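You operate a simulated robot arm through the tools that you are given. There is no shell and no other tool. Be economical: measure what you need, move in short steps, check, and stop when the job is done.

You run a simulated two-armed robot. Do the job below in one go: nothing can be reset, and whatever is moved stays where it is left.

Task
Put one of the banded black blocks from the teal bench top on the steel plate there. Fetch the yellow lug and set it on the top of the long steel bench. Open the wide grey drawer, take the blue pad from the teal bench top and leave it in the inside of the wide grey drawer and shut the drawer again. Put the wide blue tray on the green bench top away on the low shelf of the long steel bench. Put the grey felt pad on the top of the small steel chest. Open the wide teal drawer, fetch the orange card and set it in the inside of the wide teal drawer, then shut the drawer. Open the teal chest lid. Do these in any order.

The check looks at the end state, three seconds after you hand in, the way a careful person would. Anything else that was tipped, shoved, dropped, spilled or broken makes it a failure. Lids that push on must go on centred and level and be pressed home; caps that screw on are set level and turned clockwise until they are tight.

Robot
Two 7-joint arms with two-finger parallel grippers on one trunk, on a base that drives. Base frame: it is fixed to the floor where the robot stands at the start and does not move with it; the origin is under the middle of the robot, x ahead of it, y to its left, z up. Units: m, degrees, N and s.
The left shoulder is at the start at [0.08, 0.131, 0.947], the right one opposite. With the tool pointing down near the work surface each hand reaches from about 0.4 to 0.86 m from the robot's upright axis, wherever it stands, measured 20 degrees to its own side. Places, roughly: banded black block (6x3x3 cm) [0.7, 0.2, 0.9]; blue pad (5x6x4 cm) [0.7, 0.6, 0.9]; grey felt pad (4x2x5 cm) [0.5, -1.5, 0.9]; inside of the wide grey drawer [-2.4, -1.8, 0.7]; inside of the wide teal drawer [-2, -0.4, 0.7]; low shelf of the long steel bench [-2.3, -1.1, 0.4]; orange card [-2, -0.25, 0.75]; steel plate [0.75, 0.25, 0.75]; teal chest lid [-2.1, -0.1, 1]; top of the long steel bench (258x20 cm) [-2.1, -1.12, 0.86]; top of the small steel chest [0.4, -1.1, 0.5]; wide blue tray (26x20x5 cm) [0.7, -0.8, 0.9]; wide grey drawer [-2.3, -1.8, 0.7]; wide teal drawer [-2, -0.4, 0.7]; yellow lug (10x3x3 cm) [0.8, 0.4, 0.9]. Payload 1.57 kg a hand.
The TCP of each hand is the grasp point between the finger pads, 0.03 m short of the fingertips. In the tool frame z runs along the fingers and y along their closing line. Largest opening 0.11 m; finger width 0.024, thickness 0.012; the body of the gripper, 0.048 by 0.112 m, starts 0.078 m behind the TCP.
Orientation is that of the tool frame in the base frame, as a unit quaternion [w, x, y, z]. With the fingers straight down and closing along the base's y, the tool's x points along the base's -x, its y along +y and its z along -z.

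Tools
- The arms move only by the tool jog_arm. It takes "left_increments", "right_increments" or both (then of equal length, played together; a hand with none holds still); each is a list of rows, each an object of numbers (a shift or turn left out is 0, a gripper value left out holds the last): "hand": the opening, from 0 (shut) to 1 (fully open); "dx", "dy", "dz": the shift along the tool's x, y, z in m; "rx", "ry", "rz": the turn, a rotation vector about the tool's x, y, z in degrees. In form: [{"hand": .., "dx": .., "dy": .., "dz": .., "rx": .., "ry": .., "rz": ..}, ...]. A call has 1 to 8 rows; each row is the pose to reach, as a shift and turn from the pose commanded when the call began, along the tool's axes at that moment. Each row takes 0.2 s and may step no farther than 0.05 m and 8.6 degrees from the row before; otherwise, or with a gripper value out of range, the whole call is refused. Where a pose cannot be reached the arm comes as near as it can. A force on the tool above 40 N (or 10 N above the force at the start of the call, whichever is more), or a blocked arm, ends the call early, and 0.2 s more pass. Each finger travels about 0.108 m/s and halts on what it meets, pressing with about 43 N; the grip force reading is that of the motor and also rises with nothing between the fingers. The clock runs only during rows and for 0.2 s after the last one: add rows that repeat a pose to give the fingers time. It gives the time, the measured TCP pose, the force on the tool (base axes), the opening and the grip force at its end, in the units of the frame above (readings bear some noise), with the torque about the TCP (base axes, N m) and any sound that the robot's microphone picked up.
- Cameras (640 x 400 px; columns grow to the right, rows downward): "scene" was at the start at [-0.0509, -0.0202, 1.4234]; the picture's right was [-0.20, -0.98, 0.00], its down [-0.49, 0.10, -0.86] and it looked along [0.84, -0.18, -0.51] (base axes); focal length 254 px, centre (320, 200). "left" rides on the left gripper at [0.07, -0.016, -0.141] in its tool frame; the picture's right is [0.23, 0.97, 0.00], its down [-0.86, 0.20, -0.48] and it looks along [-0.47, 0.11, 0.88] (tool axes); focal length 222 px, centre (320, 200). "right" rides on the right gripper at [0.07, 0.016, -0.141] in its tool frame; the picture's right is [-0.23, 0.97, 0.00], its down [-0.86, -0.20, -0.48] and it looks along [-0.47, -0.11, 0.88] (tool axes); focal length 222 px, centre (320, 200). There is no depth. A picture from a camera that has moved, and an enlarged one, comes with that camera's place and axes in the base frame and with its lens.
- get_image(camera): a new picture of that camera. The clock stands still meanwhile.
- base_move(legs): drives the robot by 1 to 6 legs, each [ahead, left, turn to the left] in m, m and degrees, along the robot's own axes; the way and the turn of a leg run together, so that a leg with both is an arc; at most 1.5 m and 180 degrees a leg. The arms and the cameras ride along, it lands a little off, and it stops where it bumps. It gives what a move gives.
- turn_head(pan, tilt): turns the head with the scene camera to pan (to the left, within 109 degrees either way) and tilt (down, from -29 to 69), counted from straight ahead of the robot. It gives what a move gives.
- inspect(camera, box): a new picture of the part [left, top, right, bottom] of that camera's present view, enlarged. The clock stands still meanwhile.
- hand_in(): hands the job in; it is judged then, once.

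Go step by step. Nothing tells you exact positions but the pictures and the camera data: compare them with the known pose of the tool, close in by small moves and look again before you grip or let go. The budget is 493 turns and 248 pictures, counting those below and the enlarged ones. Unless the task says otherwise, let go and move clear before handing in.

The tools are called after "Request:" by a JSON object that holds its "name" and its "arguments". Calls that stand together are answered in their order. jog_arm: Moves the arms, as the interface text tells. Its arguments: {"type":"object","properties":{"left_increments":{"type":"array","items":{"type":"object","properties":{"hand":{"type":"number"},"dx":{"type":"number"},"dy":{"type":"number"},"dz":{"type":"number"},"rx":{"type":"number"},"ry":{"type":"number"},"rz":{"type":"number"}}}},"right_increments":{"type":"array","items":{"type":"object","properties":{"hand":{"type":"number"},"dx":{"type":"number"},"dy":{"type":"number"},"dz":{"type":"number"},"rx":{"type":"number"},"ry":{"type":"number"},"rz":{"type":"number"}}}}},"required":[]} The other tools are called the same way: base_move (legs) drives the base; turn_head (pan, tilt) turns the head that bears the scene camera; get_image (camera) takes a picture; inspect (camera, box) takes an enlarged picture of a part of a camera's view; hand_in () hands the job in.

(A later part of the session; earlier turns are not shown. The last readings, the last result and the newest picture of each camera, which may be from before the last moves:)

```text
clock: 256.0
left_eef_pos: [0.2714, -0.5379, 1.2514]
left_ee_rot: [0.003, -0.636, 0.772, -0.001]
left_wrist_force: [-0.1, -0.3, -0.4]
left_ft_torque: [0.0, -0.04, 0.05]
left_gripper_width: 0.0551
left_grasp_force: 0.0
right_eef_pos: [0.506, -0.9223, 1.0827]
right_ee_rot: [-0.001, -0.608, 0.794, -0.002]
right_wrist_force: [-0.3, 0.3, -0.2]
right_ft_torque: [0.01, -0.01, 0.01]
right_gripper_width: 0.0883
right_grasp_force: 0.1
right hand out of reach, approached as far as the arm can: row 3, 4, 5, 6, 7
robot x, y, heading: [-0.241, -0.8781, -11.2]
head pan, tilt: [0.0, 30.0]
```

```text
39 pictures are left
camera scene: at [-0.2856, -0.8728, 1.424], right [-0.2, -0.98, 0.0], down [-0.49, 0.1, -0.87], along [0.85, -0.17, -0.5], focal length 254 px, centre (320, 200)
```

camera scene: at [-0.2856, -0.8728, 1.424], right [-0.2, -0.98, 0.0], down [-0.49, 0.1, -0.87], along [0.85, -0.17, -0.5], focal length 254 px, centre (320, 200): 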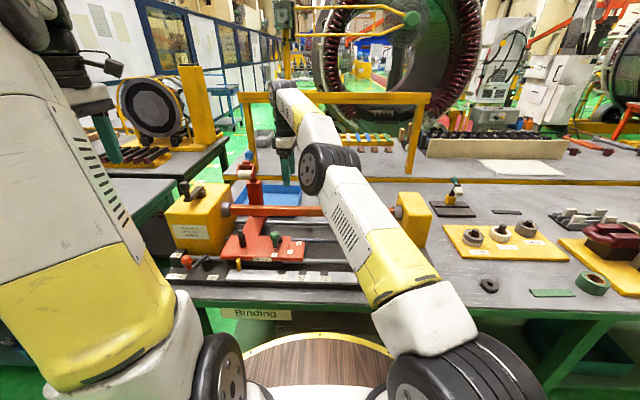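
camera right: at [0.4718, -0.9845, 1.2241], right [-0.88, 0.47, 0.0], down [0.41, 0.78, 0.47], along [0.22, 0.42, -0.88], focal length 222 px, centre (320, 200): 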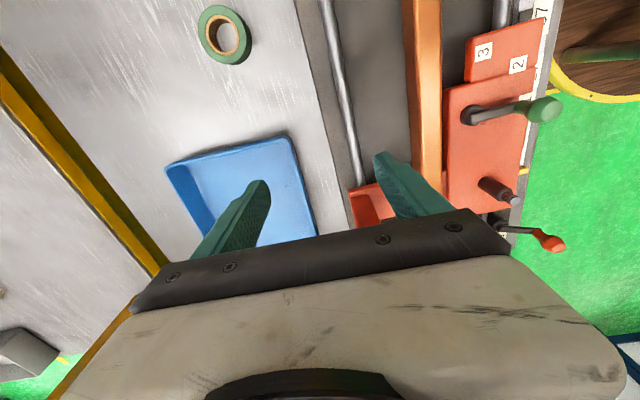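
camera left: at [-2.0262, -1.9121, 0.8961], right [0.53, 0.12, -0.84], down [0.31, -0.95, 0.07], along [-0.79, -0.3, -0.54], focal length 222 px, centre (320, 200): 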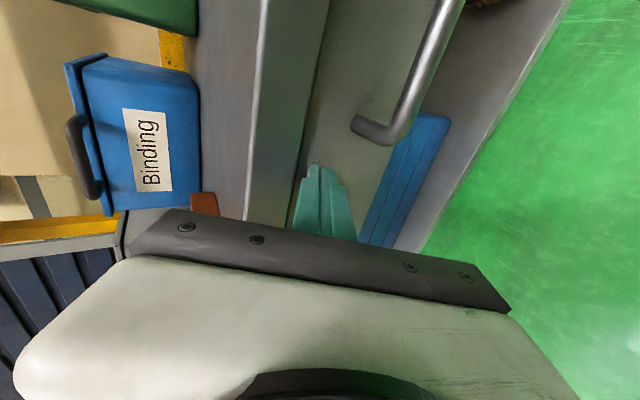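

Request:
{"name": "jog_arm", "arguments": {"right_increments": [{"dx": -0.01, "dy": -0.005, "dz": 0.03}, {"dx": -0.025, "dy": -0.015, "dz": 0.06}, {"dx": -0.04, "dy": -0.027, "dz": 0.085}, {"dx": -0.0487, "dy": -0.0387, "dz": 0.11}]}}

Request:
{"name": "get_image", "arguments": {"camera": "right"}}

Request:
{"name": "inspect", "arguments": {"camera": "scene", "box": [210, 110, 370, 230]}}

```text
clock: 257.0
left_eef_pos: [0.2705, -0.5369, 1.252]
left_ee_rot: [0.004, -0.635, 0.772, -0.002]
left_wrist_force: [-0.1, -0.1, 0.5]
left_ft_torque: [-0.02, -0.02, 0.0]
left_gripper_width: 0.055
left_grasp_force: 0.1
right_eef_pos: [0.5266, -0.8933, 0.9783]
right_ee_rot: [-0.002, -0.609, 0.793, -0.001]
right_wrist_force: [0.6, 0.0, 0.2]
right_ft_torque: [0.01, 0.0, -0.03]
right_gripper_width: 0.088
right_grasp_force: 0.1
right hand out of reach, approached as far as the arm can: row 2, 3, 4
robot x, y, heading: [-0.2399, -0.883, -11.2]
head pan, tilt: [0.0, 30.0]
```

```text
38 pictures are left
camera right: at [0.4924, -0.9563, 1.1192], right [-0.88, 0.47, 0.0], down [0.41, 0.78, 0.48], along [0.23, 0.42, -0.88], focal length 222 px, centre (320, 200)
```

right: 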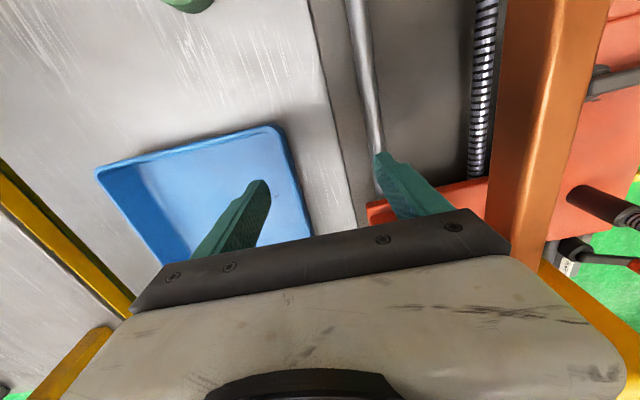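

```text
3.33 times, centred on (290, 170) of scene
camera zoom: at [-0.2858, -0.8728, 1.424], right [-0.2, -0.98, 0.0], down [-0.49, 0.1, -0.87], along [0.85, -0.17, -0.5], focal length 846 px, centre (420, 300)
```

zoom: 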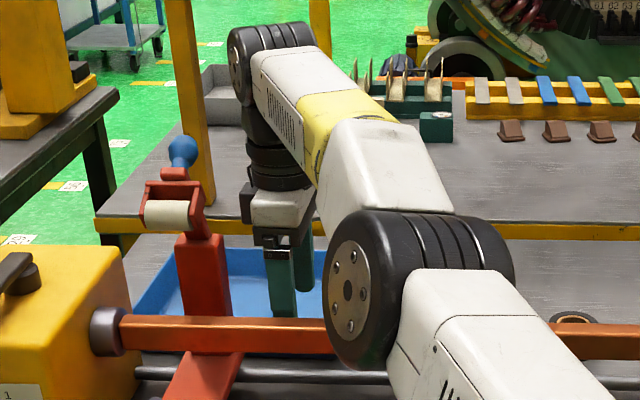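

Request:
{"name": "base_move", "arguments": {"legs": [[0.035, 0.0, 0]]}}

Request:
{"name": "get_image", "arguments": {"camera": "right"}}

```text
clock: 257.9
left_eef_pos: [0.3041, -0.5437, 1.252]
left_ee_rot: [0.003, -0.636, 0.772, -0.002]
left_wrist_force: [0.1, 0.0, -0.1]
left_ft_torque: [0.0, 0.02, -0.01]
left_gripper_width: 0.0549
left_grasp_force: 0.0
right_eef_pos: [0.5598, -0.8996, 0.976]
right_ee_rot: [-0.002, -0.608, 0.794, 0.0]
right_wrist_force: [-0.6, -0.4, -0.8]
right_ft_torque: [-0.01, 0.0, -0.02]
right_gripper_width: 0.0882
right_grasp_force: 0.1
robot x, y, heading: [-0.2021, -0.8884, -11.3]
head pan, tilt: [0.0, 30.0]
```

```text
36 pictures are left
camera right: at [0.5259, -0.9627, 1.1185], right [-0.88, 0.47, 0.0], down [0.41, 0.78, 0.47], along [0.22, 0.42, -0.88], focal length 222 px, centre (320, 200)
```

right: 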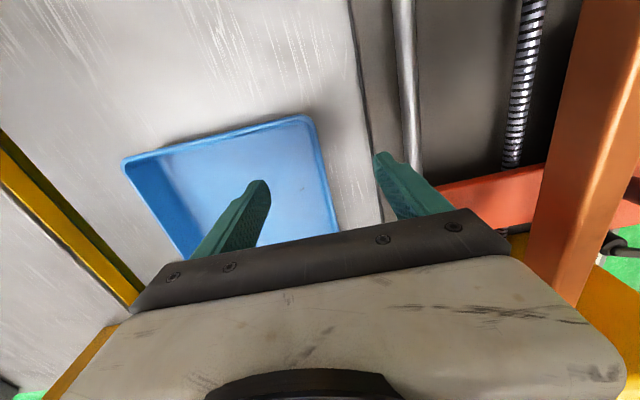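

The wall is exactly under the TCP. I narrow the gripper to 4 cm and go down around the wall.

Request:
{"name": "jog_arm", "arguments": {"right_increments": [{"hand": 0.36}, {"hand": 0.36, "dz": 0.02}, {"dz": 0.045}]}}

Request:
{"name": "get_image", "arguments": {"camera": "right"}}

```text
clock: 258.7
left_eef_pos: [0.3046, -0.5439, 1.2512]
left_ee_rot: [0.003, -0.635, 0.772, -0.001]
left_wrist_force: [0.6, -1.1, 0.2]
left_ft_torque: [-0.01, -0.02, 0.02]
left_gripper_width: 0.0549
left_grasp_force: 0.0
right_eef_pos: [0.5618, -0.8987, 0.9324]
right_ee_rot: [-0.004, -0.609, 0.793, -0.001]
right_wrist_force: [0.2, -0.2, 0.7]
right_ft_torque: [0.05, -0.01, 0.03]
right_gripper_width: 0.0396
right_grasp_force: 0.1
right hand out of reach, approached as far as the arm can: row 3
robot x, y, heading: [-0.2024, -0.8879, -11.2]
head pan, tilt: [0.0, 30.0]
```

```text
35 pictures are left
camera right: at [0.5291, -0.961, 1.0741], right [-0.88, 0.47, 0.0], down [0.42, 0.78, 0.47], along [0.22, 0.42, -0.88], focal length 222 px, centre (320, 200)
```

right: 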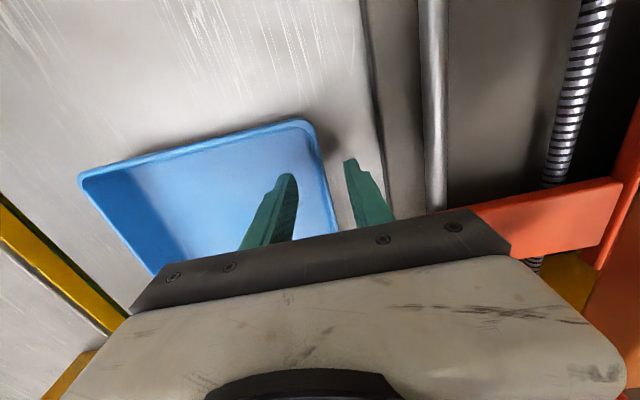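

Request:
{"name": "base_move", "arguments": {"legs": [[0.015, 0.0, 0]]}}

Request:
{"name": "jog_arm", "arguments": {"right_increments": [{"dy": 0.013}, {"dy": 0.013, "dz": 0.01}, {"dy": 0.013, "dz": 0.02}]}}

Request:
{"name": "get_image", "arguments": {"camera": "right"}}

```text
clock: 259.4
left_eef_pos: [0.3177, -0.5467, 1.2519]
left_ee_rot: [0.004, -0.635, 0.773, -0.001]
left_wrist_force: [-0.9, -0.2, -0.1]
left_ft_torque: [-0.03, -0.01, -0.06]
left_gripper_width: 0.0552
left_grasp_force: 0.0
right_eef_pos: [0.5772, -0.9022, 0.9316]
right_ee_rot: [-0.003, -0.609, 0.793, 0.0]
right_wrist_force: [-0.6, -0.1, 0.6]
right_ft_torque: [-0.01, 0.02, 0.01]
right_gripper_width: 0.0398
right_grasp_force: 0.0
robot x, y, heading: [-0.1912, -0.8885, -11.2]
head pan, tilt: [0.0, 30.0]
```

```text
clock: 260.2
left_eef_pos: [0.3188, -0.5466, 1.2509]
left_ee_rot: [0.003, -0.636, 0.772, -0.002]
left_wrist_force: [0.1, 0.2, 0.1]
left_ft_torque: [0.01, 0.02, -0.04]
left_gripper_width: 0.0551
left_grasp_force: 0.1
right_eef_pos: [0.5758, -0.8947, 0.9131]
right_ee_rot: [-0.005, -0.609, 0.793, 0.0]
right_wrist_force: [0.4, -0.9, 0.7]
right_ft_torque: [0.0, 0.01, -0.01]
right_gripper_width: 0.0395
right_grasp_force: 0.2
right hand out of reach, approached as far as the arm can: row 1, 2, 3
robot x, y, heading: [-0.1901, -0.8871, -11.6]
head pan, tilt: [0.0, 30.0]
```

```text
34 pictures are left
camera right: at [0.5436, -0.9573, 1.0558], right [-0.88, 0.47, 0.01], down [0.42, 0.78, 0.47], along [0.22, 0.42, -0.88], focal length 222 px, centre (320, 200)
```

right: 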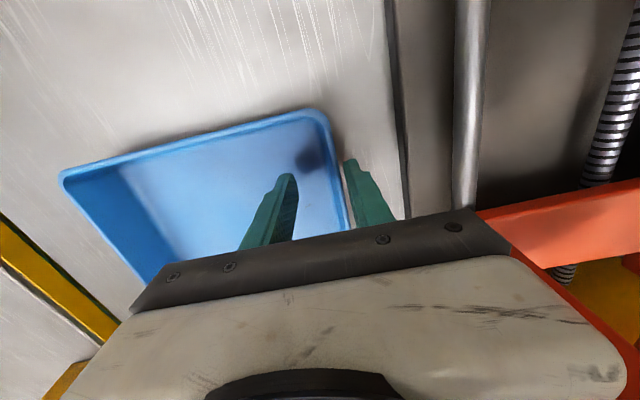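

Request:
{"name": "jog_arm", "arguments": {"right_increments": [{"dy": 0.012}, {"dy": 0.014}]}}

Request:
{"name": "inspect", "arguments": {"camera": "right", "box": [220, 100, 420, 250]}}

```text
clock: 260.9
left_eef_pos: [0.3194, -0.5465, 1.2524]
left_ee_rot: [0.003, -0.635, 0.772, -0.001]
left_wrist_force: [-0.8, -0.8, 0.1]
left_ft_torque: [0.01, -0.01, 0.03]
left_gripper_width: 0.0549
left_grasp_force: 0.1
right_eef_pos: [0.5757, -0.8896, 0.9146]
right_ee_rot: [-0.004, -0.608, 0.794, 0.0]
right_wrist_force: [-0.4, -0.6, -0.3]
right_ft_torque: [0.0, -0.03, 0.03]
right_gripper_width: 0.0395
right_grasp_force: 0.2
right hand out of reach, approached as far as the arm can: row 1, 2
robot x, y, heading: [-0.1866, -0.8883, -11.0]
head pan, tilt: [0.0, 30.0]
```

```text
2.67 times, centred on (320, 175) of right
camera zoom: at [0.5425, -0.9521, 1.0566], right [-0.88, 0.47, 0.0], down [0.42, 0.78, 0.47], along [0.22, 0.42, -0.88], focal length 592 px, centre (320, 267)
```

zoom: 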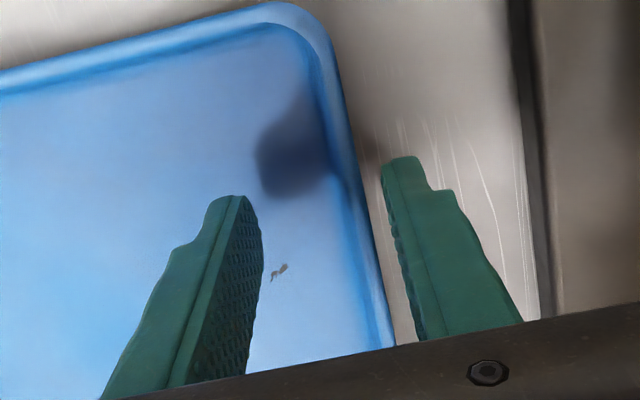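

Request:
{"name": "jog_arm", "arguments": {"right_increments": [{"hand": 0}, {"hand": 0}, {"hand": 0}]}}

Request:
{"name": "jog_arm", "arguments": {"right_increments": [{"dz": -0.01}, {"dz": -0.025}]}}

Request:
{"name": "get_image", "arguments": {"camera": "right"}}

Request:
{"name": "inspect", "arguments": {"camera": "scene", "box": [210, 110, 370, 230]}}

```text
clock: 261.6
left_eef_pos: [0.3199, -0.5459, 1.2525]
left_ee_rot: [0.004, -0.635, 0.773, -0.002]
left_wrist_force: [-0.5, 0.6, -0.7]
left_ft_torque: [-0.01, -0.01, -0.04]
left_gripper_width: 0.0551
left_grasp_force: 0.1
right_eef_pos: [0.5755, -0.8889, 0.9156]
right_ee_rot: [-0.004, -0.609, 0.793, 0.0]
right_wrist_force: [1.2, 0.9, 2.2]
right_ft_torque: [-0.43, -0.63, 0.28]
right_gripper_width: 0.0066
right_grasp_force: 25.8
robot x, y, heading: [-0.1918, -0.8918, -11.0]
head pan, tilt: [0.0, 30.0]
```

```text
clock: 262.2
left_eef_pos: [0.3202, -0.5465, 1.2516]
left_ee_rot: [0.003, -0.634, 0.773, -0.001]
left_wrist_force: [-0.1, -1.1, -0.1]
left_ft_torque: [0.0, 0.0, 0.0]
left_gripper_width: 0.0549
left_grasp_force: 0.0
right_eef_pos: [0.5769, -0.8897, 0.9399]
right_ee_rot: [-0.004, -0.609, 0.793, 0.0]
right_wrist_force: [0.6, 0.8, -3.4]
right_ft_torque: [-0.13, 0.36, 0.01]
right_gripper_width: 0.0048
right_grasp_force: 25.2
robot x, y, heading: [-0.1905, -0.8897, -11.4]
head pan, tilt: [0.0, 30.0]
```

```text
32 pictures are left
camera right: at [0.5422, -0.9527, 1.0813], right [-0.88, 0.47, 0.0], down [0.42, 0.78, 0.47], along [0.22, 0.42, -0.88], focal length 222 px, centre (320, 200)
```

right: 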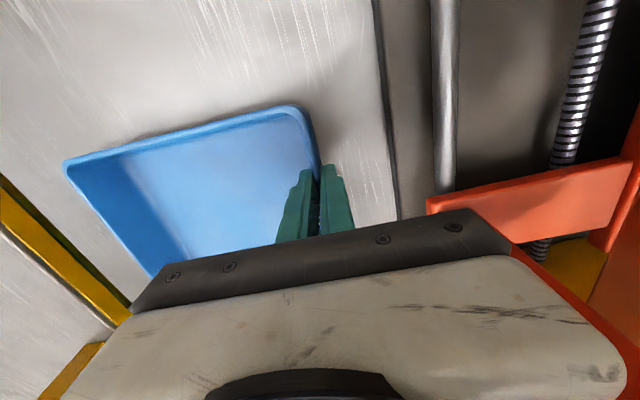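

```text
3.33 times, centred on (290, 170) of scene
camera zoom: at [-0.2372, -0.8821, 1.424], right [-0.2, -0.98, 0.0], down [-0.49, 0.1, -0.87], along [0.85, -0.17, -0.5], focal length 846 px, centre (420, 300)
```

zoom: 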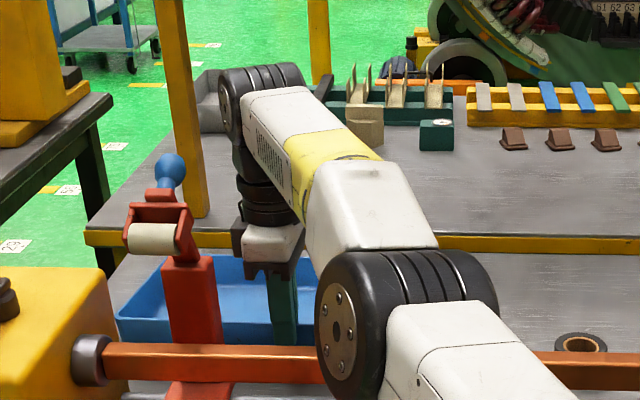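

The tray is held (about 0.35 kg). I lift while coming back slightly, then shift right to clear the lever.

Request:
{"name": "jog_arm", "arguments": {"right_increments": [{"dz": -0.02}, {"dz": -0.045}, {"dz": -0.07, "dy": 0.01}, {"dz": -0.095, "dy": 0.02}, {"dz": -0.12, "dy": 0.03}]}}

Request:
{"name": "jog_arm", "arguments": {"right_increments": [{"dx": 0.03}, {"dx": 0.065}, {"dx": 0.1}, {"dx": 0.135}, {"dx": 0.165}]}}

Request:
{"name": "get_image", "arguments": {"camera": "scene"}}

```text
clock: 263.4
left_eef_pos: [0.3196, -0.5467, 1.2504]
left_ee_rot: [0.002, -0.636, 0.772, -0.001]
left_wrist_force: [-0.2, -0.9, -0.2]
left_ft_torque: [0.02, 0.02, 0.02]
left_gripper_width: 0.055
left_grasp_force: 0.1
right_eef_pos: [0.5494, -0.8809, 1.0572]
right_ee_rot: [-0.005, -0.609, 0.793, 0.001]
right_wrist_force: [0.8, -0.4, -4.1]
right_ft_torque: [-0.13, 0.36, 0.02]
right_gripper_width: 0.005
right_grasp_force: 25.0
right hand out of reach, approached as far as the arm can: row 2, 3
robot x, y, heading: [-0.1874, -0.8864, -11.1]
head pan, tilt: [0.0, 30.0]
```

```text
clock: 264.6
left_eef_pos: [0.3198, -0.5472, 1.2519]
left_ee_rot: [0.003, -0.635, 0.773, 0.0]
left_wrist_force: [0.0, 0.2, -0.7]
left_ft_torque: [0.01, 0.0, 0.02]
left_gripper_width: 0.055
left_grasp_force: 0.1
right_eef_pos: [0.5046, -1.0417, 1.0604]
right_ee_rot: [-0.003, -0.61, 0.793, 0.0]
right_wrist_force: [0.4, 0.9, -3.7]
right_ft_torque: [-0.19, 0.34, 0.02]
right_gripper_width: 0.0047
right_grasp_force: 24.8
robot x, y, heading: [-0.1878, -0.8919, -11.2]
head pan, tilt: [0.0, 30.0]
```

```text
30 pictures are left
camera scene: at [-0.2372, -0.8819, 1.424], right [-0.19, -0.98, 0.0], down [-0.49, 0.1, -0.87], along [0.85, -0.17, -0.5], focal length 254 px, centre (320, 200)
```

scene: 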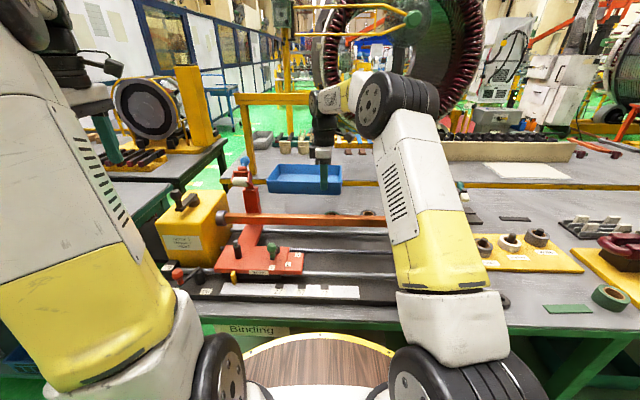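

Request:
{"name": "jog_arm", "arguments": {"right_increments": [{"dx": 0.03, "dz": -0.02}, {"dx": 0.06, "dz": -0.045}, {"dx": 0.085, "dz": -0.075}]}}

Request:
{"name": "base_move", "arguments": {"legs": [[-0.55, 0, 0]]}}

Request:
{"name": "get_image", "arguments": {"camera": "scene"}}

```text
clock: 265.4
left_eef_pos: [0.3202, -0.5471, 1.2508]
left_ee_rot: [0.003, -0.636, 0.772, -0.001]
left_wrist_force: [-0.5, -0.6, -0.4]
left_ft_torque: [0.0, 0.04, 0.01]
left_gripper_width: 0.0552
left_grasp_force: 0.1
right_eef_pos: [0.4829, -1.1251, 1.1355]
right_ee_rot: [-0.004, -0.608, 0.794, -0.001]
right_wrist_force: [0.2, -0.1, -3.9]
right_ft_torque: [-0.17, 0.4, 0.0]
right_gripper_width: 0.0046
right_grasp_force: 24.8
robot x, y, heading: [-0.1886, -0.8901, -11.2]
head pan, tilt: [0.0, 30.0]
```

```text
clock: 268.6
left_eef_pos: [-0.2236, -0.4406, 1.252]
left_ee_rot: [0.003, -0.633, 0.774, -0.001]
left_wrist_force: [0.7, -0.8, 0.2]
left_ft_torque: [-0.01, 0.0, -0.01]
left_gripper_width: 0.0549
left_grasp_force: 0.1
right_eef_pos: [-0.0647, -1.0194, 1.1331]
right_ee_rot: [-0.004, -0.606, 0.796, 0.0]
right_wrist_force: [-0.4, -0.4, -3.5]
right_ft_torque: [-0.15, 0.36, -0.04]
right_gripper_width: 0.0048
right_grasp_force: 25.1
robot x, y, heading: [-0.7357, -0.7794, -11.9]
head pan, tilt: [0.0, 30.0]
```

```text
29 pictures are left
camera scene: at [-0.7821, -0.7713, 1.424], right [-0.2, -0.98, 0.0], down [-0.49, 0.1, -0.87], along [0.85, -0.18, -0.5], focal length 254 px, centre (320, 200)
```

scene: 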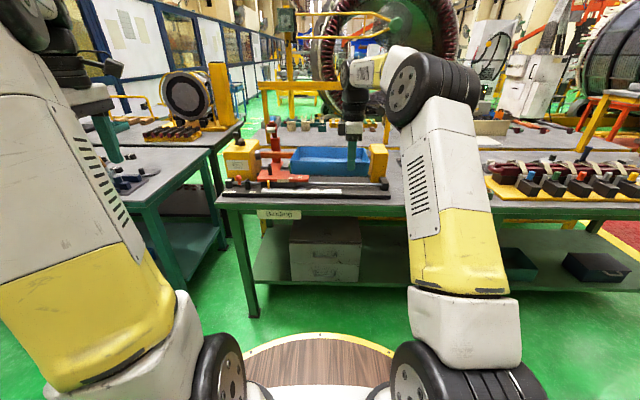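

Tray is clear. I back up, turn to the long bench and stand in front of the free shelf gap between the sponge and the grey bin.

Request:
{"name": "base_move", "arguments": {"legs": [[-0.12, 0, 0], [0, 0, 179.3], [-0.06, 0.166, 0]]}}

Request:
{"name": "turn_head", "arguments": {"pan": 0, "tilt": 40}}

Request:
{"name": "get_image", "arguments": {"camera": "scene"}}

```text
clock: 278.4
left_eef_pos: [-1.3313, -1.2823, 1.2507]
left_ee_rot: [-0.001, 0.769, 0.64, -0.004]
left_wrist_force: [-0.8, -0.2, 0.2]
left_ft_torque: [-0.01, -0.05, -0.02]
left_gripper_width: 0.0549
left_grasp_force: 0.0
right_eef_pos: [-1.5007, -0.7073, 1.1349]
right_ee_rot: [-0.001, 0.79, 0.614, 0.004]
right_wrist_force: [0.1, 0.6, -3.2]
right_ft_torque: [0.11, -0.37, 0.0]
right_gripper_width: 0.0049
right_grasp_force: 25.4
robot x, y, heading: [-0.8264, -0.9372, 169.3]
head pan, tilt: [0.0, 30.0]
```

```text
clock: 279.1
left_eef_pos: [-1.332, -1.2813, 1.2516]
left_ee_rot: [-0.001, 0.769, 0.639, -0.002]
left_wrist_force: [0.3, -0.2, 0.4]
left_ft_torque: [0.01, 0.03, 0.0]
left_gripper_width: 0.0551
left_grasp_force: 0.1
right_eef_pos: [-1.5014, -0.7067, 1.1362]
right_ee_rot: [-0.001, 0.789, 0.614, 0.004]
right_wrist_force: [0.2, -0.5, -3.4]
right_ft_torque: [0.13, -0.33, 0.01]
right_gripper_width: 0.0047
right_grasp_force: 25.0
robot x, y, heading: [-0.8272, -0.9332, 169.5]
head pan, tilt: [0.0, 40.0]
```

```text
28 pictures are left
camera scene: at [-0.7727, -0.9459, 1.4087], right [0.18, 0.98, 0.0], down [0.63, -0.12, -0.77], along [-0.75, 0.14, -0.64], focal length 254 px, centre (320, 200)
```

scene: 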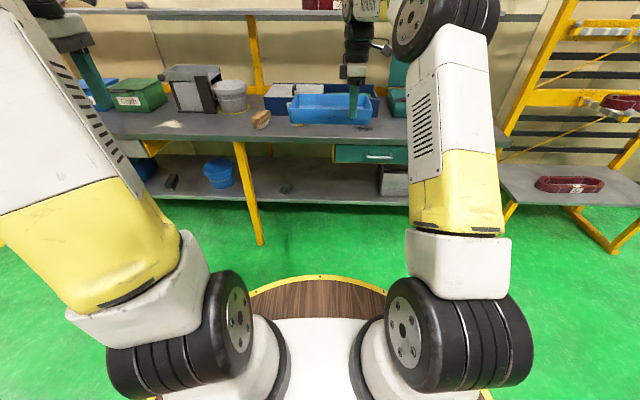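

Request:
{"name": "jog_arm", "arguments": {"right_increments": [{"dz": 0.03}, {"dz": 0.075}, {"dz": 0.12}, {"dz": 0.165}, {"dz": 0.21}, {"dz": 0.255}, {"dz": 0.3}, {"dz": 0.34}]}}

Request:
{"name": "jog_arm", "arguments": {"right_increments": [{"dz": 0.04}, {"dz": 0.085}, {"dz": 0.13}, {"dz": 0.175}, {"dz": 0.22}, {"dz": 0.265}]}}

Request:
{"name": "base_move", "arguments": {"legs": [[0, 0, -2]]}}

Request:
{"name": "get_image", "arguments": {"camera": "scene"}}

```text
clock: 280.9
left_eef_pos: [-1.3309, -1.2824, 1.25]
left_ee_rot: [-0.001, 0.769, 0.639, -0.003]
left_wrist_force: [0.5, 1.2, -0.9]
left_ft_torque: [0.0, 0.01, 0.02]
left_gripper_width: 0.0551
left_grasp_force: 0.2
right_eef_pos: [-1.5003, -0.7062, 0.7946]
right_ee_rot: [-0.001, 0.79, 0.613, 0.003]
right_wrist_force: [0.3, -0.7, -3.2]
right_ft_torque: [0.13, -0.34, -0.01]
right_gripper_width: 0.0049
right_grasp_force: 25.0
robot x, y, heading: [-0.8262, -0.9349, 169.2]
head pan, tilt: [0.0, 40.0]
```

```text
clock: 282.3
left_eef_pos: [-1.3323, -1.2829, 1.2512]
left_ee_rot: [-0.002, 0.769, 0.639, -0.004]
left_wrist_force: [0.3, -0.7, 0.0]
left_ft_torque: [0.02, 0.03, 0.0]
left_gripper_width: 0.0547
left_grasp_force: 0.1
right_eef_pos: [-1.4974, -0.704, 0.5307]
right_ee_rot: [-0.002, 0.79, 0.613, 0.004]
right_wrist_force: [0.2, -0.2, -2.6]
right_ft_torque: [0.13, -0.33, 0.01]
right_gripper_width: 0.0049
right_grasp_force: 24.5
robot x, y, heading: [-0.8262, -0.9323, 169.3]
head pan, tilt: [0.0, 40.0]
```

```text
clock: 283.1
left_eef_pos: [-1.3439, -1.2645, 1.2529]
left_ee_rot: [-0.001, 0.78, 0.626, -0.003]
left_wrist_force: [0.1, -0.5, -0.8]
left_ft_torque: [-0.04, 0.03, 0.02]
left_gripper_width: 0.055
left_grasp_force: 0.0
right_eef_pos: [-1.4878, -0.6821, 0.5292]
right_ee_rot: [-0.001, 0.801, 0.599, 0.004]
right_wrist_force: [-0.6, -1.0, -3.0]
right_ft_torque: [0.1, -0.35, 0.02]
right_gripper_width: 0.0049
right_grasp_force: 25.6
robot x, y, heading: [-0.8272, -0.9326, 167.4]
head pan, tilt: [0.0, 40.0]
```

```text
27 pictures are left
camera scene: at [-0.773, -0.9478, 1.4087], right [0.22, 0.98, 0.0], down [0.63, -0.14, -0.77], along [-0.75, 0.17, -0.64], focal length 254 px, centre (320, 200)
```

scene: 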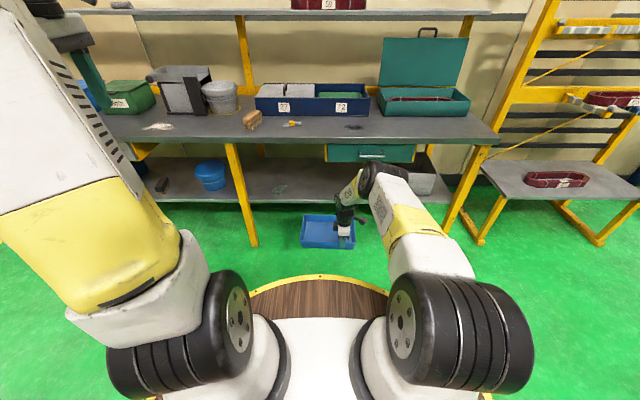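

Everything on the bench is in order. I square the tray, then drive it in over the shelf.

Request:
{"name": "jog_arm", "arguments": {"right_increments": [{"rz": -2}, {"rz": -3.8, "dz": 0.005}]}}

Request:
{"name": "base_move", "arguments": {"legs": [[0.2, 0, 0]]}}

Request:
{"name": "inspect", "arguments": {"camera": "scene", "box": [230, 120, 450, 280]}}

Request:
{"name": "get_image", "arguments": {"camera": "right"}}

```text
clock: 283.7
left_eef_pos: [-1.3441, -1.2655, 1.2517]
left_ee_rot: [-0.001, 0.78, 0.626, -0.002]
left_wrist_force: [-1.2, -0.6, -0.7]
left_ft_torque: [-0.02, -0.02, -0.03]
left_gripper_width: 0.055
left_grasp_force: 0.3
right_eef_pos: [-1.4869, -0.6809, 0.5242]
right_ee_rot: [0.001, 0.781, 0.625, 0.004]
right_wrist_force: [-0.5, 0.1, -4.1]
right_ft_torque: [0.15, -0.38, 0.01]
right_gripper_width: 0.0048
right_grasp_force: 25.3
robot x, y, heading: [-0.8279, -0.9324, 167.2]
head pan, tilt: [0.0, 40.0]
```

```text
clock: 285.3
left_eef_pos: [-1.5415, -1.2184, 1.2518]
left_ee_rot: [-0.001, 0.781, 0.624, -0.003]
left_wrist_force: [0.4, -0.8, 0.5]
left_ft_torque: [-0.01, -0.04, -0.01]
left_gripper_width: 0.0551
left_grasp_force: 0.1
right_eef_pos: [-1.6851, -0.6358, 0.5248]
right_ee_rot: [0.0, 0.781, 0.624, 0.004]
right_wrist_force: [-0.1, 0.1, -3.0]
right_ft_torque: [0.15, -0.33, -0.02]
right_gripper_width: 0.0046
right_grasp_force: 24.9
robot x, y, heading: [-1.0238, -0.8901, 167.2]
head pan, tilt: [0.0, 40.0]
```

```text
2.50 times, centred on (340, 200) of scene
camera zoom: at [-0.9702, -0.9034, 1.4087], right [0.22, 0.97, 0.0], down [0.63, -0.14, -0.77], along [-0.75, 0.17, -0.64], focal length 634 px, centre (270, 200)
```

zoom: 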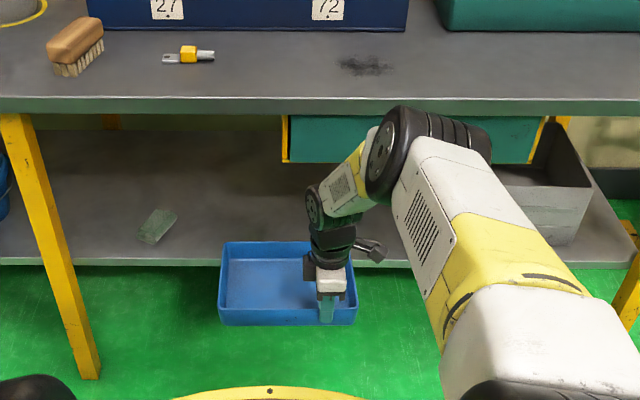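

```text
25 pictures are left
camera right: at [-1.6548, -0.5713, 0.6669], right [0.9, -0.44, 0.0], down [-0.39, -0.79, 0.47], along [-0.2, -0.43, -0.88], focal length 222 px, centre (320, 200)
```

right: 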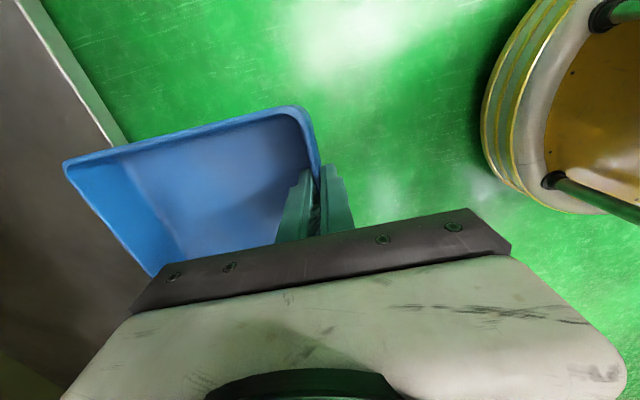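

The teal drawer hangs above, so I'll set the tray down with a small overhang and then push it in.

Request:
{"name": "base_move", "arguments": {"legs": [[0.11, 0, 0]]}}

Request:
{"name": "jog_arm", "arguments": {"right_increments": [{"dz": 0.015}, {"dz": 0.03}, {"dz": 0.04}]}}

Request:
{"name": "inspect", "arguments": {"camera": "scene", "box": [230, 120, 450, 280]}}

```text
clock: 286.5
left_eef_pos: [-1.6511, -1.192, 1.2514]
left_ee_rot: [-0.001, 0.782, 0.624, -0.003]
left_wrist_force: [1.0, -0.2, 0.0]
left_ft_torque: [0.0, 0.02, 0.01]
left_gripper_width: 0.055
left_grasp_force: 0.0
right_eef_pos: [-1.7907, -0.6085, 0.525]
right_ee_rot: [-0.001, 0.782, 0.623, 0.004]
right_wrist_force: [0.7, 0.2, -3.4]
right_ft_torque: [0.15, -0.38, 0.02]
right_gripper_width: 0.0049
right_grasp_force: 25.3
robot x, y, heading: [-1.133, -0.8662, 166.9]
head pan, tilt: [0.0, 40.0]
```

```text
clock: 287.3
left_eef_pos: [-1.6499, -1.1922, 1.2518]
left_ee_rot: [-0.001, 0.781, 0.624, -0.002]
left_wrist_force: [-0.3, 0.6, 0.1]
left_ft_torque: [-0.01, 0.02, -0.01]
left_gripper_width: 0.0552
left_grasp_force: 0.0
right_eef_pos: [-1.7909, -0.607, 0.4856]
right_ee_rot: [0.0, 0.783, 0.622, 0.003]
right_wrist_force: [0.8, 0.7, -3.7]
right_ft_torque: [0.18, -0.33, -0.03]
right_gripper_width: 0.0047
right_grasp_force: 25.8
robot x, y, heading: [-1.133, -0.8635, 167.0]
head pan, tilt: [0.0, 40.0]
```

```text
2.50 times, centred on (340, 200) of scene
camera zoom: at [-1.0777, -0.879, 1.4087], right [0.22, 0.97, 0.0], down [0.63, -0.14, -0.77], along [-0.75, 0.17, -0.64], focal length 634 px, centre (270, 200)
```

zoom: 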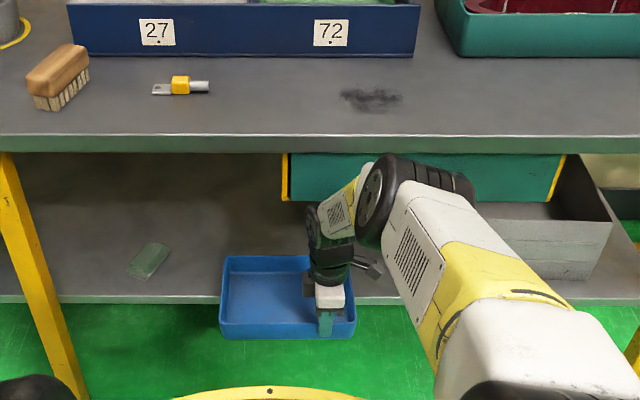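

Request:
{"name": "jog_arm", "arguments": {"right_increments": [{"dz": 0.006}, {"dz": 0.012}, {"dz": 0.017}]}}

Request:
{"name": "jog_arm", "arguments": {"right_increments": [{"dz": 0.003}, {"dz": 0.006}, {"dz": 0.009}]}}

```text
clock: 288.1
left_eef_pos: [-1.6494, -1.1934, 1.2519]
left_ee_rot: [-0.002, 0.781, 0.624, -0.004]
left_wrist_force: [-0.1, 0.7, 0.3]
left_ft_torque: [0.02, -0.01, -0.01]
left_gripper_width: 0.0551
left_grasp_force: 0.0
right_eef_pos: [-1.7914, -0.6075, 0.469]
right_ee_rot: [0.0, 0.782, 0.623, 0.003]
right_wrist_force: [2.1, 0.8, 1.2]
right_ft_torque: [-0.41, 0.77, 0.03]
right_gripper_width: 0.0049
right_grasp_force: 25.5
robot x, y, heading: [-1.1327, -0.8653, 166.8]
head pan, tilt: [0.0, 40.0]
```

```text
clock: 288.9
left_eef_pos: [-1.6508, -1.1925, 1.2521]
left_ee_rot: [-0.002, 0.781, 0.624, -0.004]
left_wrist_force: [1.0, -0.6, 0.2]
left_ft_torque: [0.0, 0.0, -0.01]
left_gripper_width: 0.055
left_grasp_force: 0.1
right_eef_pos: [-1.7905, -0.6075, 0.4581]
right_ee_rot: [0.0, 0.783, 0.623, 0.004]
right_wrist_force: [1.9, 0.0, 1.5]
right_ft_torque: [0.48, 0.57, -0.02]
right_gripper_width: 0.006
right_grasp_force: 26.0
robot x, y, heading: [-1.132, -0.8648, 167.0]
head pan, tilt: [0.0, 40.0]
```

Request:
{"name": "inspect", "arguments": {"camera": "scene", "box": [290, 190, 390, 270]}}

Request:
{"name": "get_image", "arguments": {"camera": "right"}}

```text
5.00 times, centred on (340, 230) of scene
camera zoom: at [-1.0775, -0.8791, 1.4087], right [0.22, 0.97, 0.0], down [0.63, -0.14, -0.77], along [-0.75, 0.17, -0.64], focal length 1269 px, centre (220, 50)
```

zoom: 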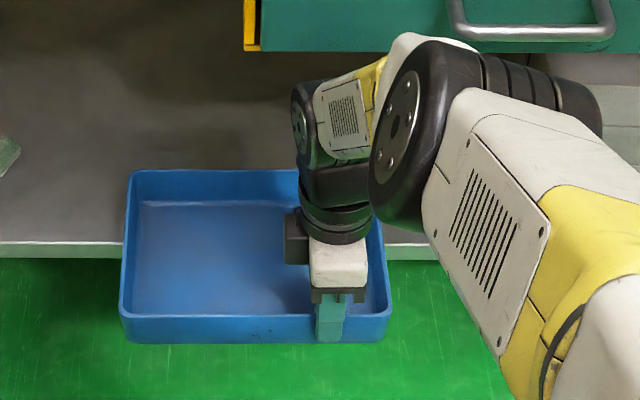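

```text
22 pictures are left
camera right: at [-1.7606, -0.5446, 0.6004], right [0.9, -0.44, 0.0], down [-0.39, -0.79, 0.47], along [-0.2, -0.43, -0.88], focal length 222 px, centre (320, 200)
```

right: 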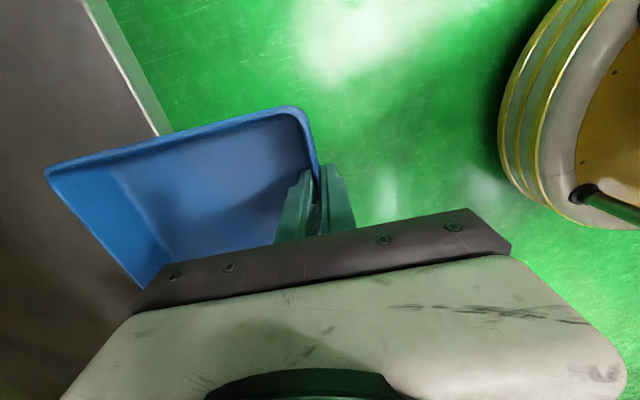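

The shelf edge is set back about 6 cm, so more insertion is needed before release. I lift slightly and drive 8 cm ahead.

Request:
{"name": "jog_arm", "arguments": {"right_increments": [{"dz": -0.012}, {"dz": -0.025}]}}

Request:
{"name": "base_move", "arguments": {"legs": [[0.075, 0, 0]]}}

Request:
{"name": "inspect", "arguments": {"camera": "scene", "box": [280, 170, 400, 270]}}

```text
clock: 289.5
left_eef_pos: [-1.6495, -1.1937, 1.2524]
left_ee_rot: [-0.001, 0.782, 0.624, -0.002]
left_wrist_force: [-0.3, 0.4, 0.3]
left_ft_torque: [-0.04, 0.01, -0.01]
left_gripper_width: 0.0547
left_grasp_force: 0.0
right_eef_pos: [-1.7897, -0.6083, 0.482]
right_ee_rot: [0.0, 0.782, 0.623, 0.005]
right_wrist_force: [-1.2, -0.5, -3.0]
right_ft_torque: [0.17, -0.39, 0.0]
right_gripper_width: 0.0049
right_grasp_force: 25.3
robot x, y, heading: [-1.1327, -0.8621, 167.3]
head pan, tilt: [0.0, 40.0]
```

```text
clock: 290.4
left_eef_pos: [-1.6919, -1.1806, 1.2512]
left_ee_rot: [-0.002, 0.784, 0.621, -0.002]
left_wrist_force: [-0.7, 1.6, -0.7]
left_ft_torque: [-0.01, -0.01, 0.03]
left_gripper_width: 0.055
left_grasp_force: 0.0
right_eef_pos: [-1.8165, -0.6022, 0.476]
right_ee_rot: [0.009, 0.781, 0.625, 0.011]
right_wrist_force: [0.4, -0.1, -1.9]
right_ft_torque: [0.3, -0.12, 0.01]
right_gripper_width: 0.0049
right_grasp_force: 24.7
robot x, y, heading: [-1.1716, -0.8565, 167.0]
head pan, tilt: [0.0, 40.0]
stopped in leg 1: the robot was blocked; the commanded pose is now the measured one
```

```text
4.00 times, centred on (340, 220) of scene
camera zoom: at [-1.1173, -0.8701, 1.4086], right [0.23, 0.97, 0.0], down [0.62, -0.15, -0.77], along [-0.75, 0.18, -0.64], focal length 1015 px, centre (240, 120)
```

zoom: 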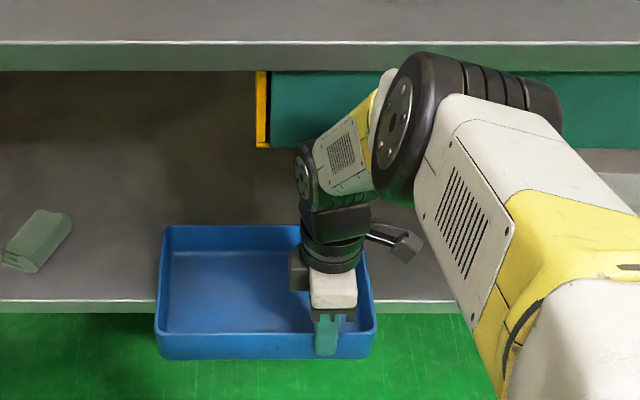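

Blocked: the forearm met the drawer front. I back off 3.5 cm and extend the arm instead, so the forearm lies flatter.

Request:
{"name": "base_move", "arguments": {"legs": [[-0.035, 0, 0]]}}

Request:
{"name": "jog_arm", "arguments": {"right_increments": [{"dz": -0.003}, {"dy": -0.025, "dz": -0.006}, {"dy": -0.05, "dz": -0.006}, {"dy": -0.075, "dz": -0.006}]}}

Request:
{"name": "inspect", "arguments": {"camera": "scene", "box": [280, 150, 420, 270]}}

```text
clock: 291.3
left_eef_pos: [-1.6606, -1.1875, 1.2506]
left_ee_rot: [-0.002, 0.783, 0.621, -0.004]
left_wrist_force: [0.2, -0.5, 0.2]
left_ft_torque: [0.03, -0.01, 0.0]
left_gripper_width: 0.0551
left_grasp_force: 0.1
right_eef_pos: [-1.7864, -0.6086, 0.4744]
right_ee_rot: [0.009, 0.781, 0.624, 0.011]
right_wrist_force: [-0.5, 0.0, -2.8]
right_ft_torque: [0.28, -0.12, -0.01]
right_gripper_width: 0.0048
right_grasp_force: 24.7
robot x, y, heading: [-1.1431, -0.8629, 166.6]
head pan, tilt: [0.0, 40.0]
```

```text
clock: 292.3
left_eef_pos: [-1.6584, -1.1881, 1.2508]
left_ee_rot: [-0.001, 0.783, 0.622, -0.003]
left_wrist_force: [0.5, 0.1, -0.2]
left_ft_torque: [0.04, 0.01, 0.01]
left_gripper_width: 0.0548
left_grasp_force: 0.0
right_eef_pos: [-1.8161, -0.6024, 0.4879]
right_ee_rot: [0.008, 0.781, 0.624, 0.011]
right_wrist_force: [0.8, -0.3, -3.1]
right_ft_torque: [0.14, -0.32, 0.04]
right_gripper_width: 0.0049
right_grasp_force: 25.3
right hand out of reach, approached as far as the arm can: row 3, 4
robot x, y, heading: [-1.1382, -0.8642, 166.7]
head pan, tilt: [0.0, 40.0]
```

```text
3.33 times, centred on (350, 210) of scene
camera zoom: at [-1.0862, -0.8775, 1.4086], right [0.23, 0.97, 0.0], down [0.63, -0.15, -0.77], along [-0.75, 0.17, -0.64], focal length 846 px, centre (220, 167)
```

zoom: 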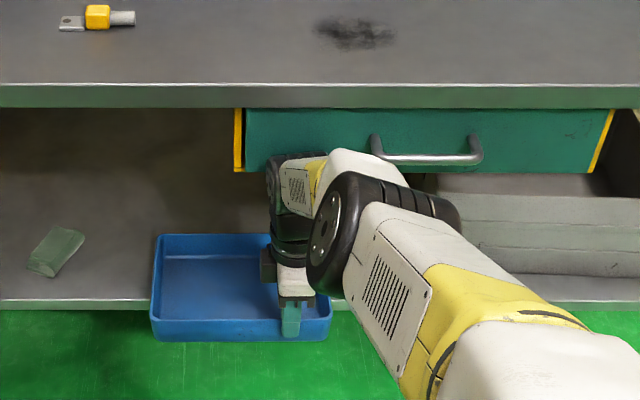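

Request:
{"name": "base_move", "arguments": {"legs": [[0.05, 0, 0]]}}

Request:
{"name": "inspect", "arguments": {"camera": "scene", "box": [280, 150, 420, 270]}}

```text
clock: 293.0
left_eef_pos: [-1.6622, -1.1862, 1.252]
left_ee_rot: [-0.001, 0.784, 0.62, -0.002]
left_wrist_force: [-0.5, 0.3, 0.1]
left_ft_torque: [-0.01, 0.0, -0.02]
left_gripper_width: 0.0551
left_grasp_force: 0.1
right_eef_pos: [-1.817, -0.6031, 0.4848]
right_ee_rot: [0.012, 0.78, 0.625, 0.011]
right_wrist_force: [-1.4, -0.4, -3.5]
right_ft_torque: [0.17, -0.38, 0.0]
right_gripper_width: 0.0046
right_grasp_force: 25.5
robot x, y, heading: [-1.1464, -0.8652, 166.4]
head pan, tilt: [0.0, 40.0]
stopped in leg 1: the robot was blocked; the commanded pose is now the measured one
```

```text
3.33 times, centred on (350, 210) of scene
camera zoom: at [-1.0878, -0.8771, 1.4086], right [0.23, 0.97, 0.0], down [0.62, -0.15, -0.77], along [-0.75, 0.18, -0.64], focal length 846 px, centre (220, 167)
```

zoom: 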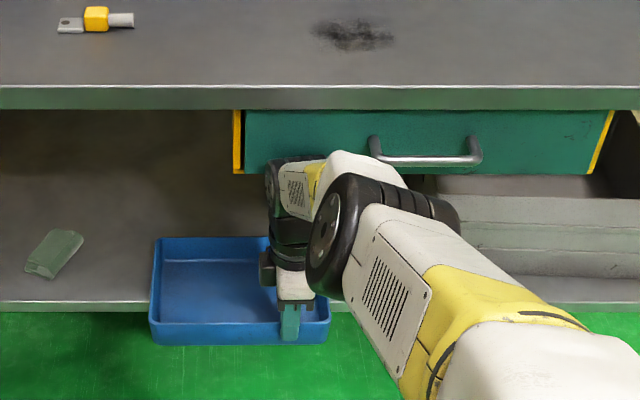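

The wrist just meets the drawer, so I bring the left hand to take the tray's front wall at its left end, where there is no drawer above. First I rest the tray's rear on the shelf and lower the left hand.

Request:
{"name": "jog_arm", "arguments": {"right_increments": [{"dz": 0.004}, {"dz": 0.008}, {"dz": 0.013}]}}

Request:
{"name": "jog_arm", "arguments": {"left_increments": [{"dx": 0.03, "dz": 0.035, "hand": 0.36}, {"dx": 0.06, "dz": 0.07}, {"dx": 0.09, "dz": 0.105}, {"dx": 0.12, "dz": 0.14}, {"dx": 0.15, "dz": 0.175}, {"dx": 0.18, "dz": 0.21}, {"dx": 0.21, "dz": 0.245}, {"dx": 0.24, "dz": 0.28}]}}

Request:
{"name": "jog_arm", "arguments": {"left_increments": [{"dx": 0.01, "dz": 0.045}, {"dx": 0.02, "dz": 0.09}, {"dx": 0.03, "dz": 0.135}, {"dx": 0.04, "dz": 0.18}, {"dx": 0.05, "dz": 0.225}, {"dx": 0.06, "dz": 0.27}, {"dx": 0.07, "dz": 0.315}, {"dx": 0.08, "dz": 0.36}]}}

Request:
{"name": "get_image", "arguments": {"camera": "left"}}

Request:
{"name": "get_image", "arguments": {"camera": "scene"}}

```text
clock: 293.8
left_eef_pos: [-1.6642, -1.1859, 1.2507]
left_ee_rot: [-0.001, 0.784, 0.62, -0.004]
left_wrist_force: [-0.9, -0.1, -0.1]
left_ft_torque: [-0.02, 0.01, -0.02]
left_gripper_width: 0.0548
left_grasp_force: 0.0
right_eef_pos: [-1.815, -0.6015, 0.4741]
right_ee_rot: [0.012, 0.78, 0.625, 0.011]
right_wrist_force: [-0.9, 0.1, -0.2]
right_ft_torque: [0.42, 0.27, 0.19]
right_gripper_width: 0.0047
right_grasp_force: 25.4
right hand out of reach, approached as far as the arm can: row 3
robot x, y, heading: [-1.1414, -0.8659, 167.0]
head pan, tilt: [0.0, 40.0]
```

```text
clock: 295.6
left_eef_pos: [-1.6111, -0.9537, 0.97]
left_ee_rot: [-0.001, 0.783, 0.622, -0.003]
left_wrist_force: [0.3, 0.6, -1.2]
left_ft_torque: [0.02, 0.0, -0.01]
left_gripper_width: 0.0394
left_grasp_force: 0.0
right_eef_pos: [-1.8132, -0.6019, 0.4739]
right_ee_rot: [0.012, 0.78, 0.625, 0.011]
right_wrist_force: [1.0, 0.9, 1.1]
right_ft_torque: [-0.13, 0.49, -0.03]
right_gripper_width: 0.0048
right_grasp_force: 25.5
robot x, y, heading: [-1.1463, -0.8607, 167.0]
head pan, tilt: [0.0, 40.0]
```

```text
clock: 297.4
left_eef_pos: [-1.5949, -0.878, 0.6108]
left_ee_rot: [-0.002, 0.784, 0.621, -0.003]
left_wrist_force: [-0.5, -1.2, -0.2]
left_ft_torque: [-0.02, 0.01, -0.01]
left_gripper_width: 0.0395
left_grasp_force: 0.1
right_eef_pos: [-1.8128, -0.6034, 0.4735]
right_ee_rot: [0.012, 0.78, 0.626, 0.012]
right_wrist_force: [0.3, 0.1, 0.6]
right_ft_torque: [0.15, 0.42, 0.03]
right_gripper_width: 0.0047
right_grasp_force: 25.1
robot x, y, heading: [-1.143, -0.8613, 166.8]
head pan, tilt: [0.0, 40.0]
```

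```text
18 pictures are left
camera left: at [-1.5927, -0.804, 0.7504], right [1.0, 0.0, -0.01], down [0.0, -0.88, 0.48], along [-0.01, -0.48, -0.88], focal length 222 px, centre (320, 200)
```

left: 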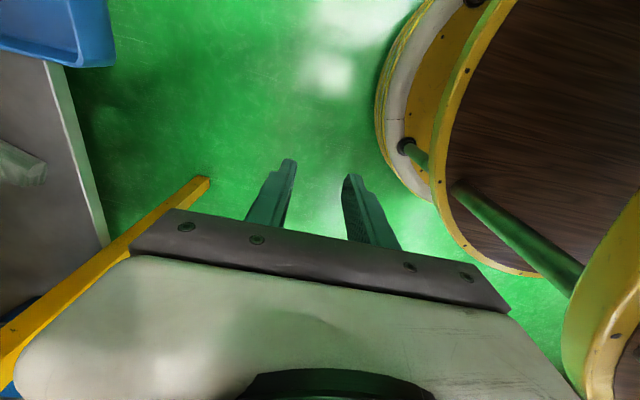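

```text
17 pictures are left
camera scene: at [-1.0899, -0.8764, 1.4087], right [0.23, 0.97, 0.0], down [0.63, -0.15, -0.77], along [-0.75, 0.18, -0.64], focal length 254 px, centre (320, 200)
```

scene: 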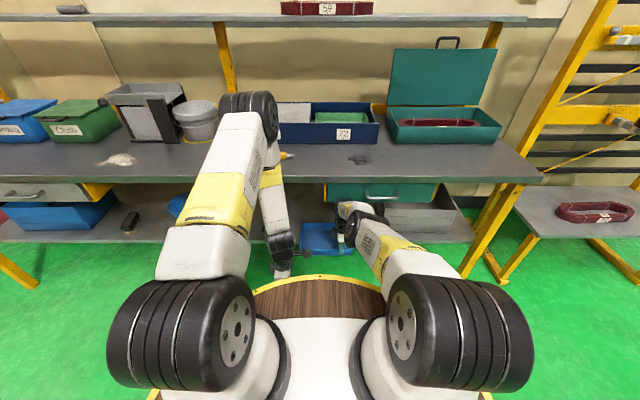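

Request:
{"name": "jog_arm", "arguments": {"left_increments": [{"dx": 0.01, "dy": -0.04}, {"dx": 0.02, "dy": -0.08, "dz": 0.01}, {"dx": 0.03, "dy": -0.12, "dz": 0.02}, {"dx": 0.04, "dy": -0.16, "dz": 0.03}, {"dx": 0.05, "dy": -0.2, "dz": 0.035}, {"dx": 0.0626, "dy": -0.24, "dz": 0.035}]}}

Request:
{"name": "get_image", "arguments": {"camera": "left"}}

```text
clock: 298.8
left_eef_pos: [-1.8119, -0.7604, 0.575]
left_ee_rot: [0.0, 0.784, 0.621, -0.002]
left_wrist_force: [0.3, 0.5, 0.4]
left_ft_torque: [0.01, -0.03, -0.03]
left_gripper_width: 0.0396
left_grasp_force: 0.1
right_eef_pos: [-1.8135, -0.6025, 0.4745]
right_ee_rot: [0.012, 0.781, 0.625, 0.012]
right_wrist_force: [0.3, 0.3, 0.5]
right_ft_torque: [0.07, 0.39, 0.07]
right_gripper_width: 0.0047
right_grasp_force: 24.4
robot x, y, heading: [-1.1434, -0.861, 167.1]
head pan, tilt: [0.0, 40.0]
```

```text
16 pictures are left
camera left: at [-1.8103, -0.6873, 0.7158], right [1.0, 0.0, 0.0], down [0.0, -0.88, 0.48], along [0.0, -0.48, -0.88], focal length 222 px, centre (320, 200)
```

left: 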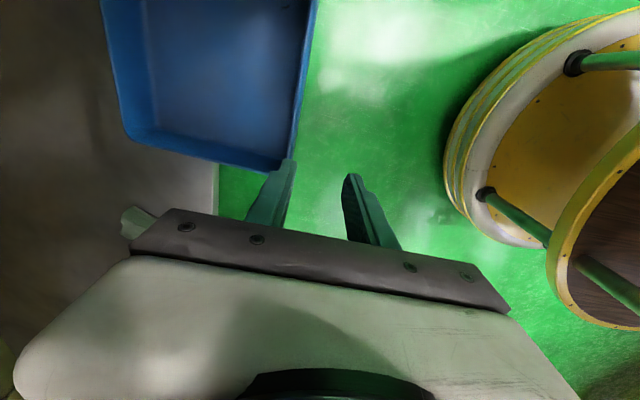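

Request:
{"name": "jog_arm", "arguments": {"left_increments": [{"dx": 0.006, "dy": -0.015}, {"dx": 0.0118, "dy": -0.03}, {"dx": 0.0118, "dy": -0.03, "dz": 0.035}]}}

Request:
{"name": "get_image", "arguments": {"camera": "left"}}

```text
clock: 299.6
left_eef_pos: [-1.8393, -0.7413, 0.5421]
left_ee_rot: [0.0, 0.784, 0.621, -0.003]
left_wrist_force: [-0.1, 0.0, -0.7]
left_ft_torque: [0.0, 0.05, 0.03]
left_gripper_width: 0.0397
left_grasp_force: 0.1
right_eef_pos: [-1.8125, -0.6021, 0.474]
right_ee_rot: [0.012, 0.781, 0.625, 0.012]
right_wrist_force: [0.5, -0.4, 0.4]
right_ft_torque: [0.13, 0.41, 0.04]
right_gripper_width: 0.0044
right_grasp_force: 25.4
robot x, y, heading: [-1.1438, -0.8636, 166.8]
head pan, tilt: [0.0, 40.0]
```

```text
15 pictures are left
camera left: at [-1.838, -0.6695, 0.6808], right [1.0, 0.0, 0.0], down [0.0, -0.88, 0.48], along [0.0, -0.48, -0.88], focal length 222 px, centre (320, 200)
```

left: 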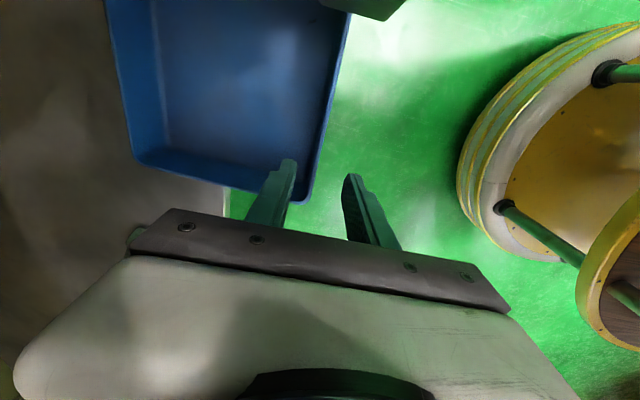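

Request:
{"name": "jog_arm", "arguments": {"left_increments": [{"dz": 0.035}, {"dz": 0.066}, {"dz": 0.066, "hand": 0}, {"dz": 0.066, "hand": 0}, {"dz": 0.066, "hand": 0}]}}

Request:
{"name": "inspect", "arguments": {"camera": "scene", "box": [250, 170, 390, 290]}}

```text
clock: 300.8
left_eef_pos: [-1.84, -0.7431, 0.4756]
left_ee_rot: [0.0, 0.784, 0.621, -0.003]
left_wrist_force: [-10.3, -0.1, -0.9]
left_ft_torque: [-0.08, -0.37, 0.66]
left_gripper_width: 0.0054
left_grasp_force: 25.8
right_eef_pos: [-1.8122, -0.6027, 0.4731]
right_ee_rot: [0.013, 0.78, 0.626, 0.013]
right_wrist_force: [10.4, -0.8, 2.7]
right_ft_torque: [-0.13, 0.42, 0.62]
right_gripper_width: 0.0051
right_grasp_force: 24.8
robot x, y, heading: [-1.1427, -0.8583, 166.9]
head pan, tilt: [0.0, 40.0]
```

```text
3.33 times, centred on (320, 230) of scene
camera zoom: at [-1.0901, -0.8764, 1.4087], right [0.23, 0.97, 0.0], down [0.63, -0.15, -0.77], along [-0.75, 0.18, -0.64], focal length 846 px, centre (320, 100)
```

zoom: 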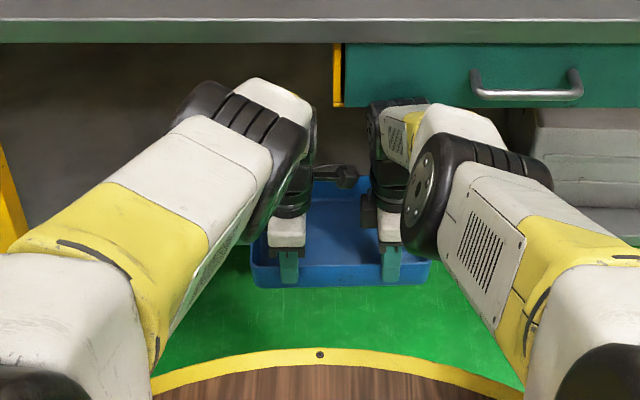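

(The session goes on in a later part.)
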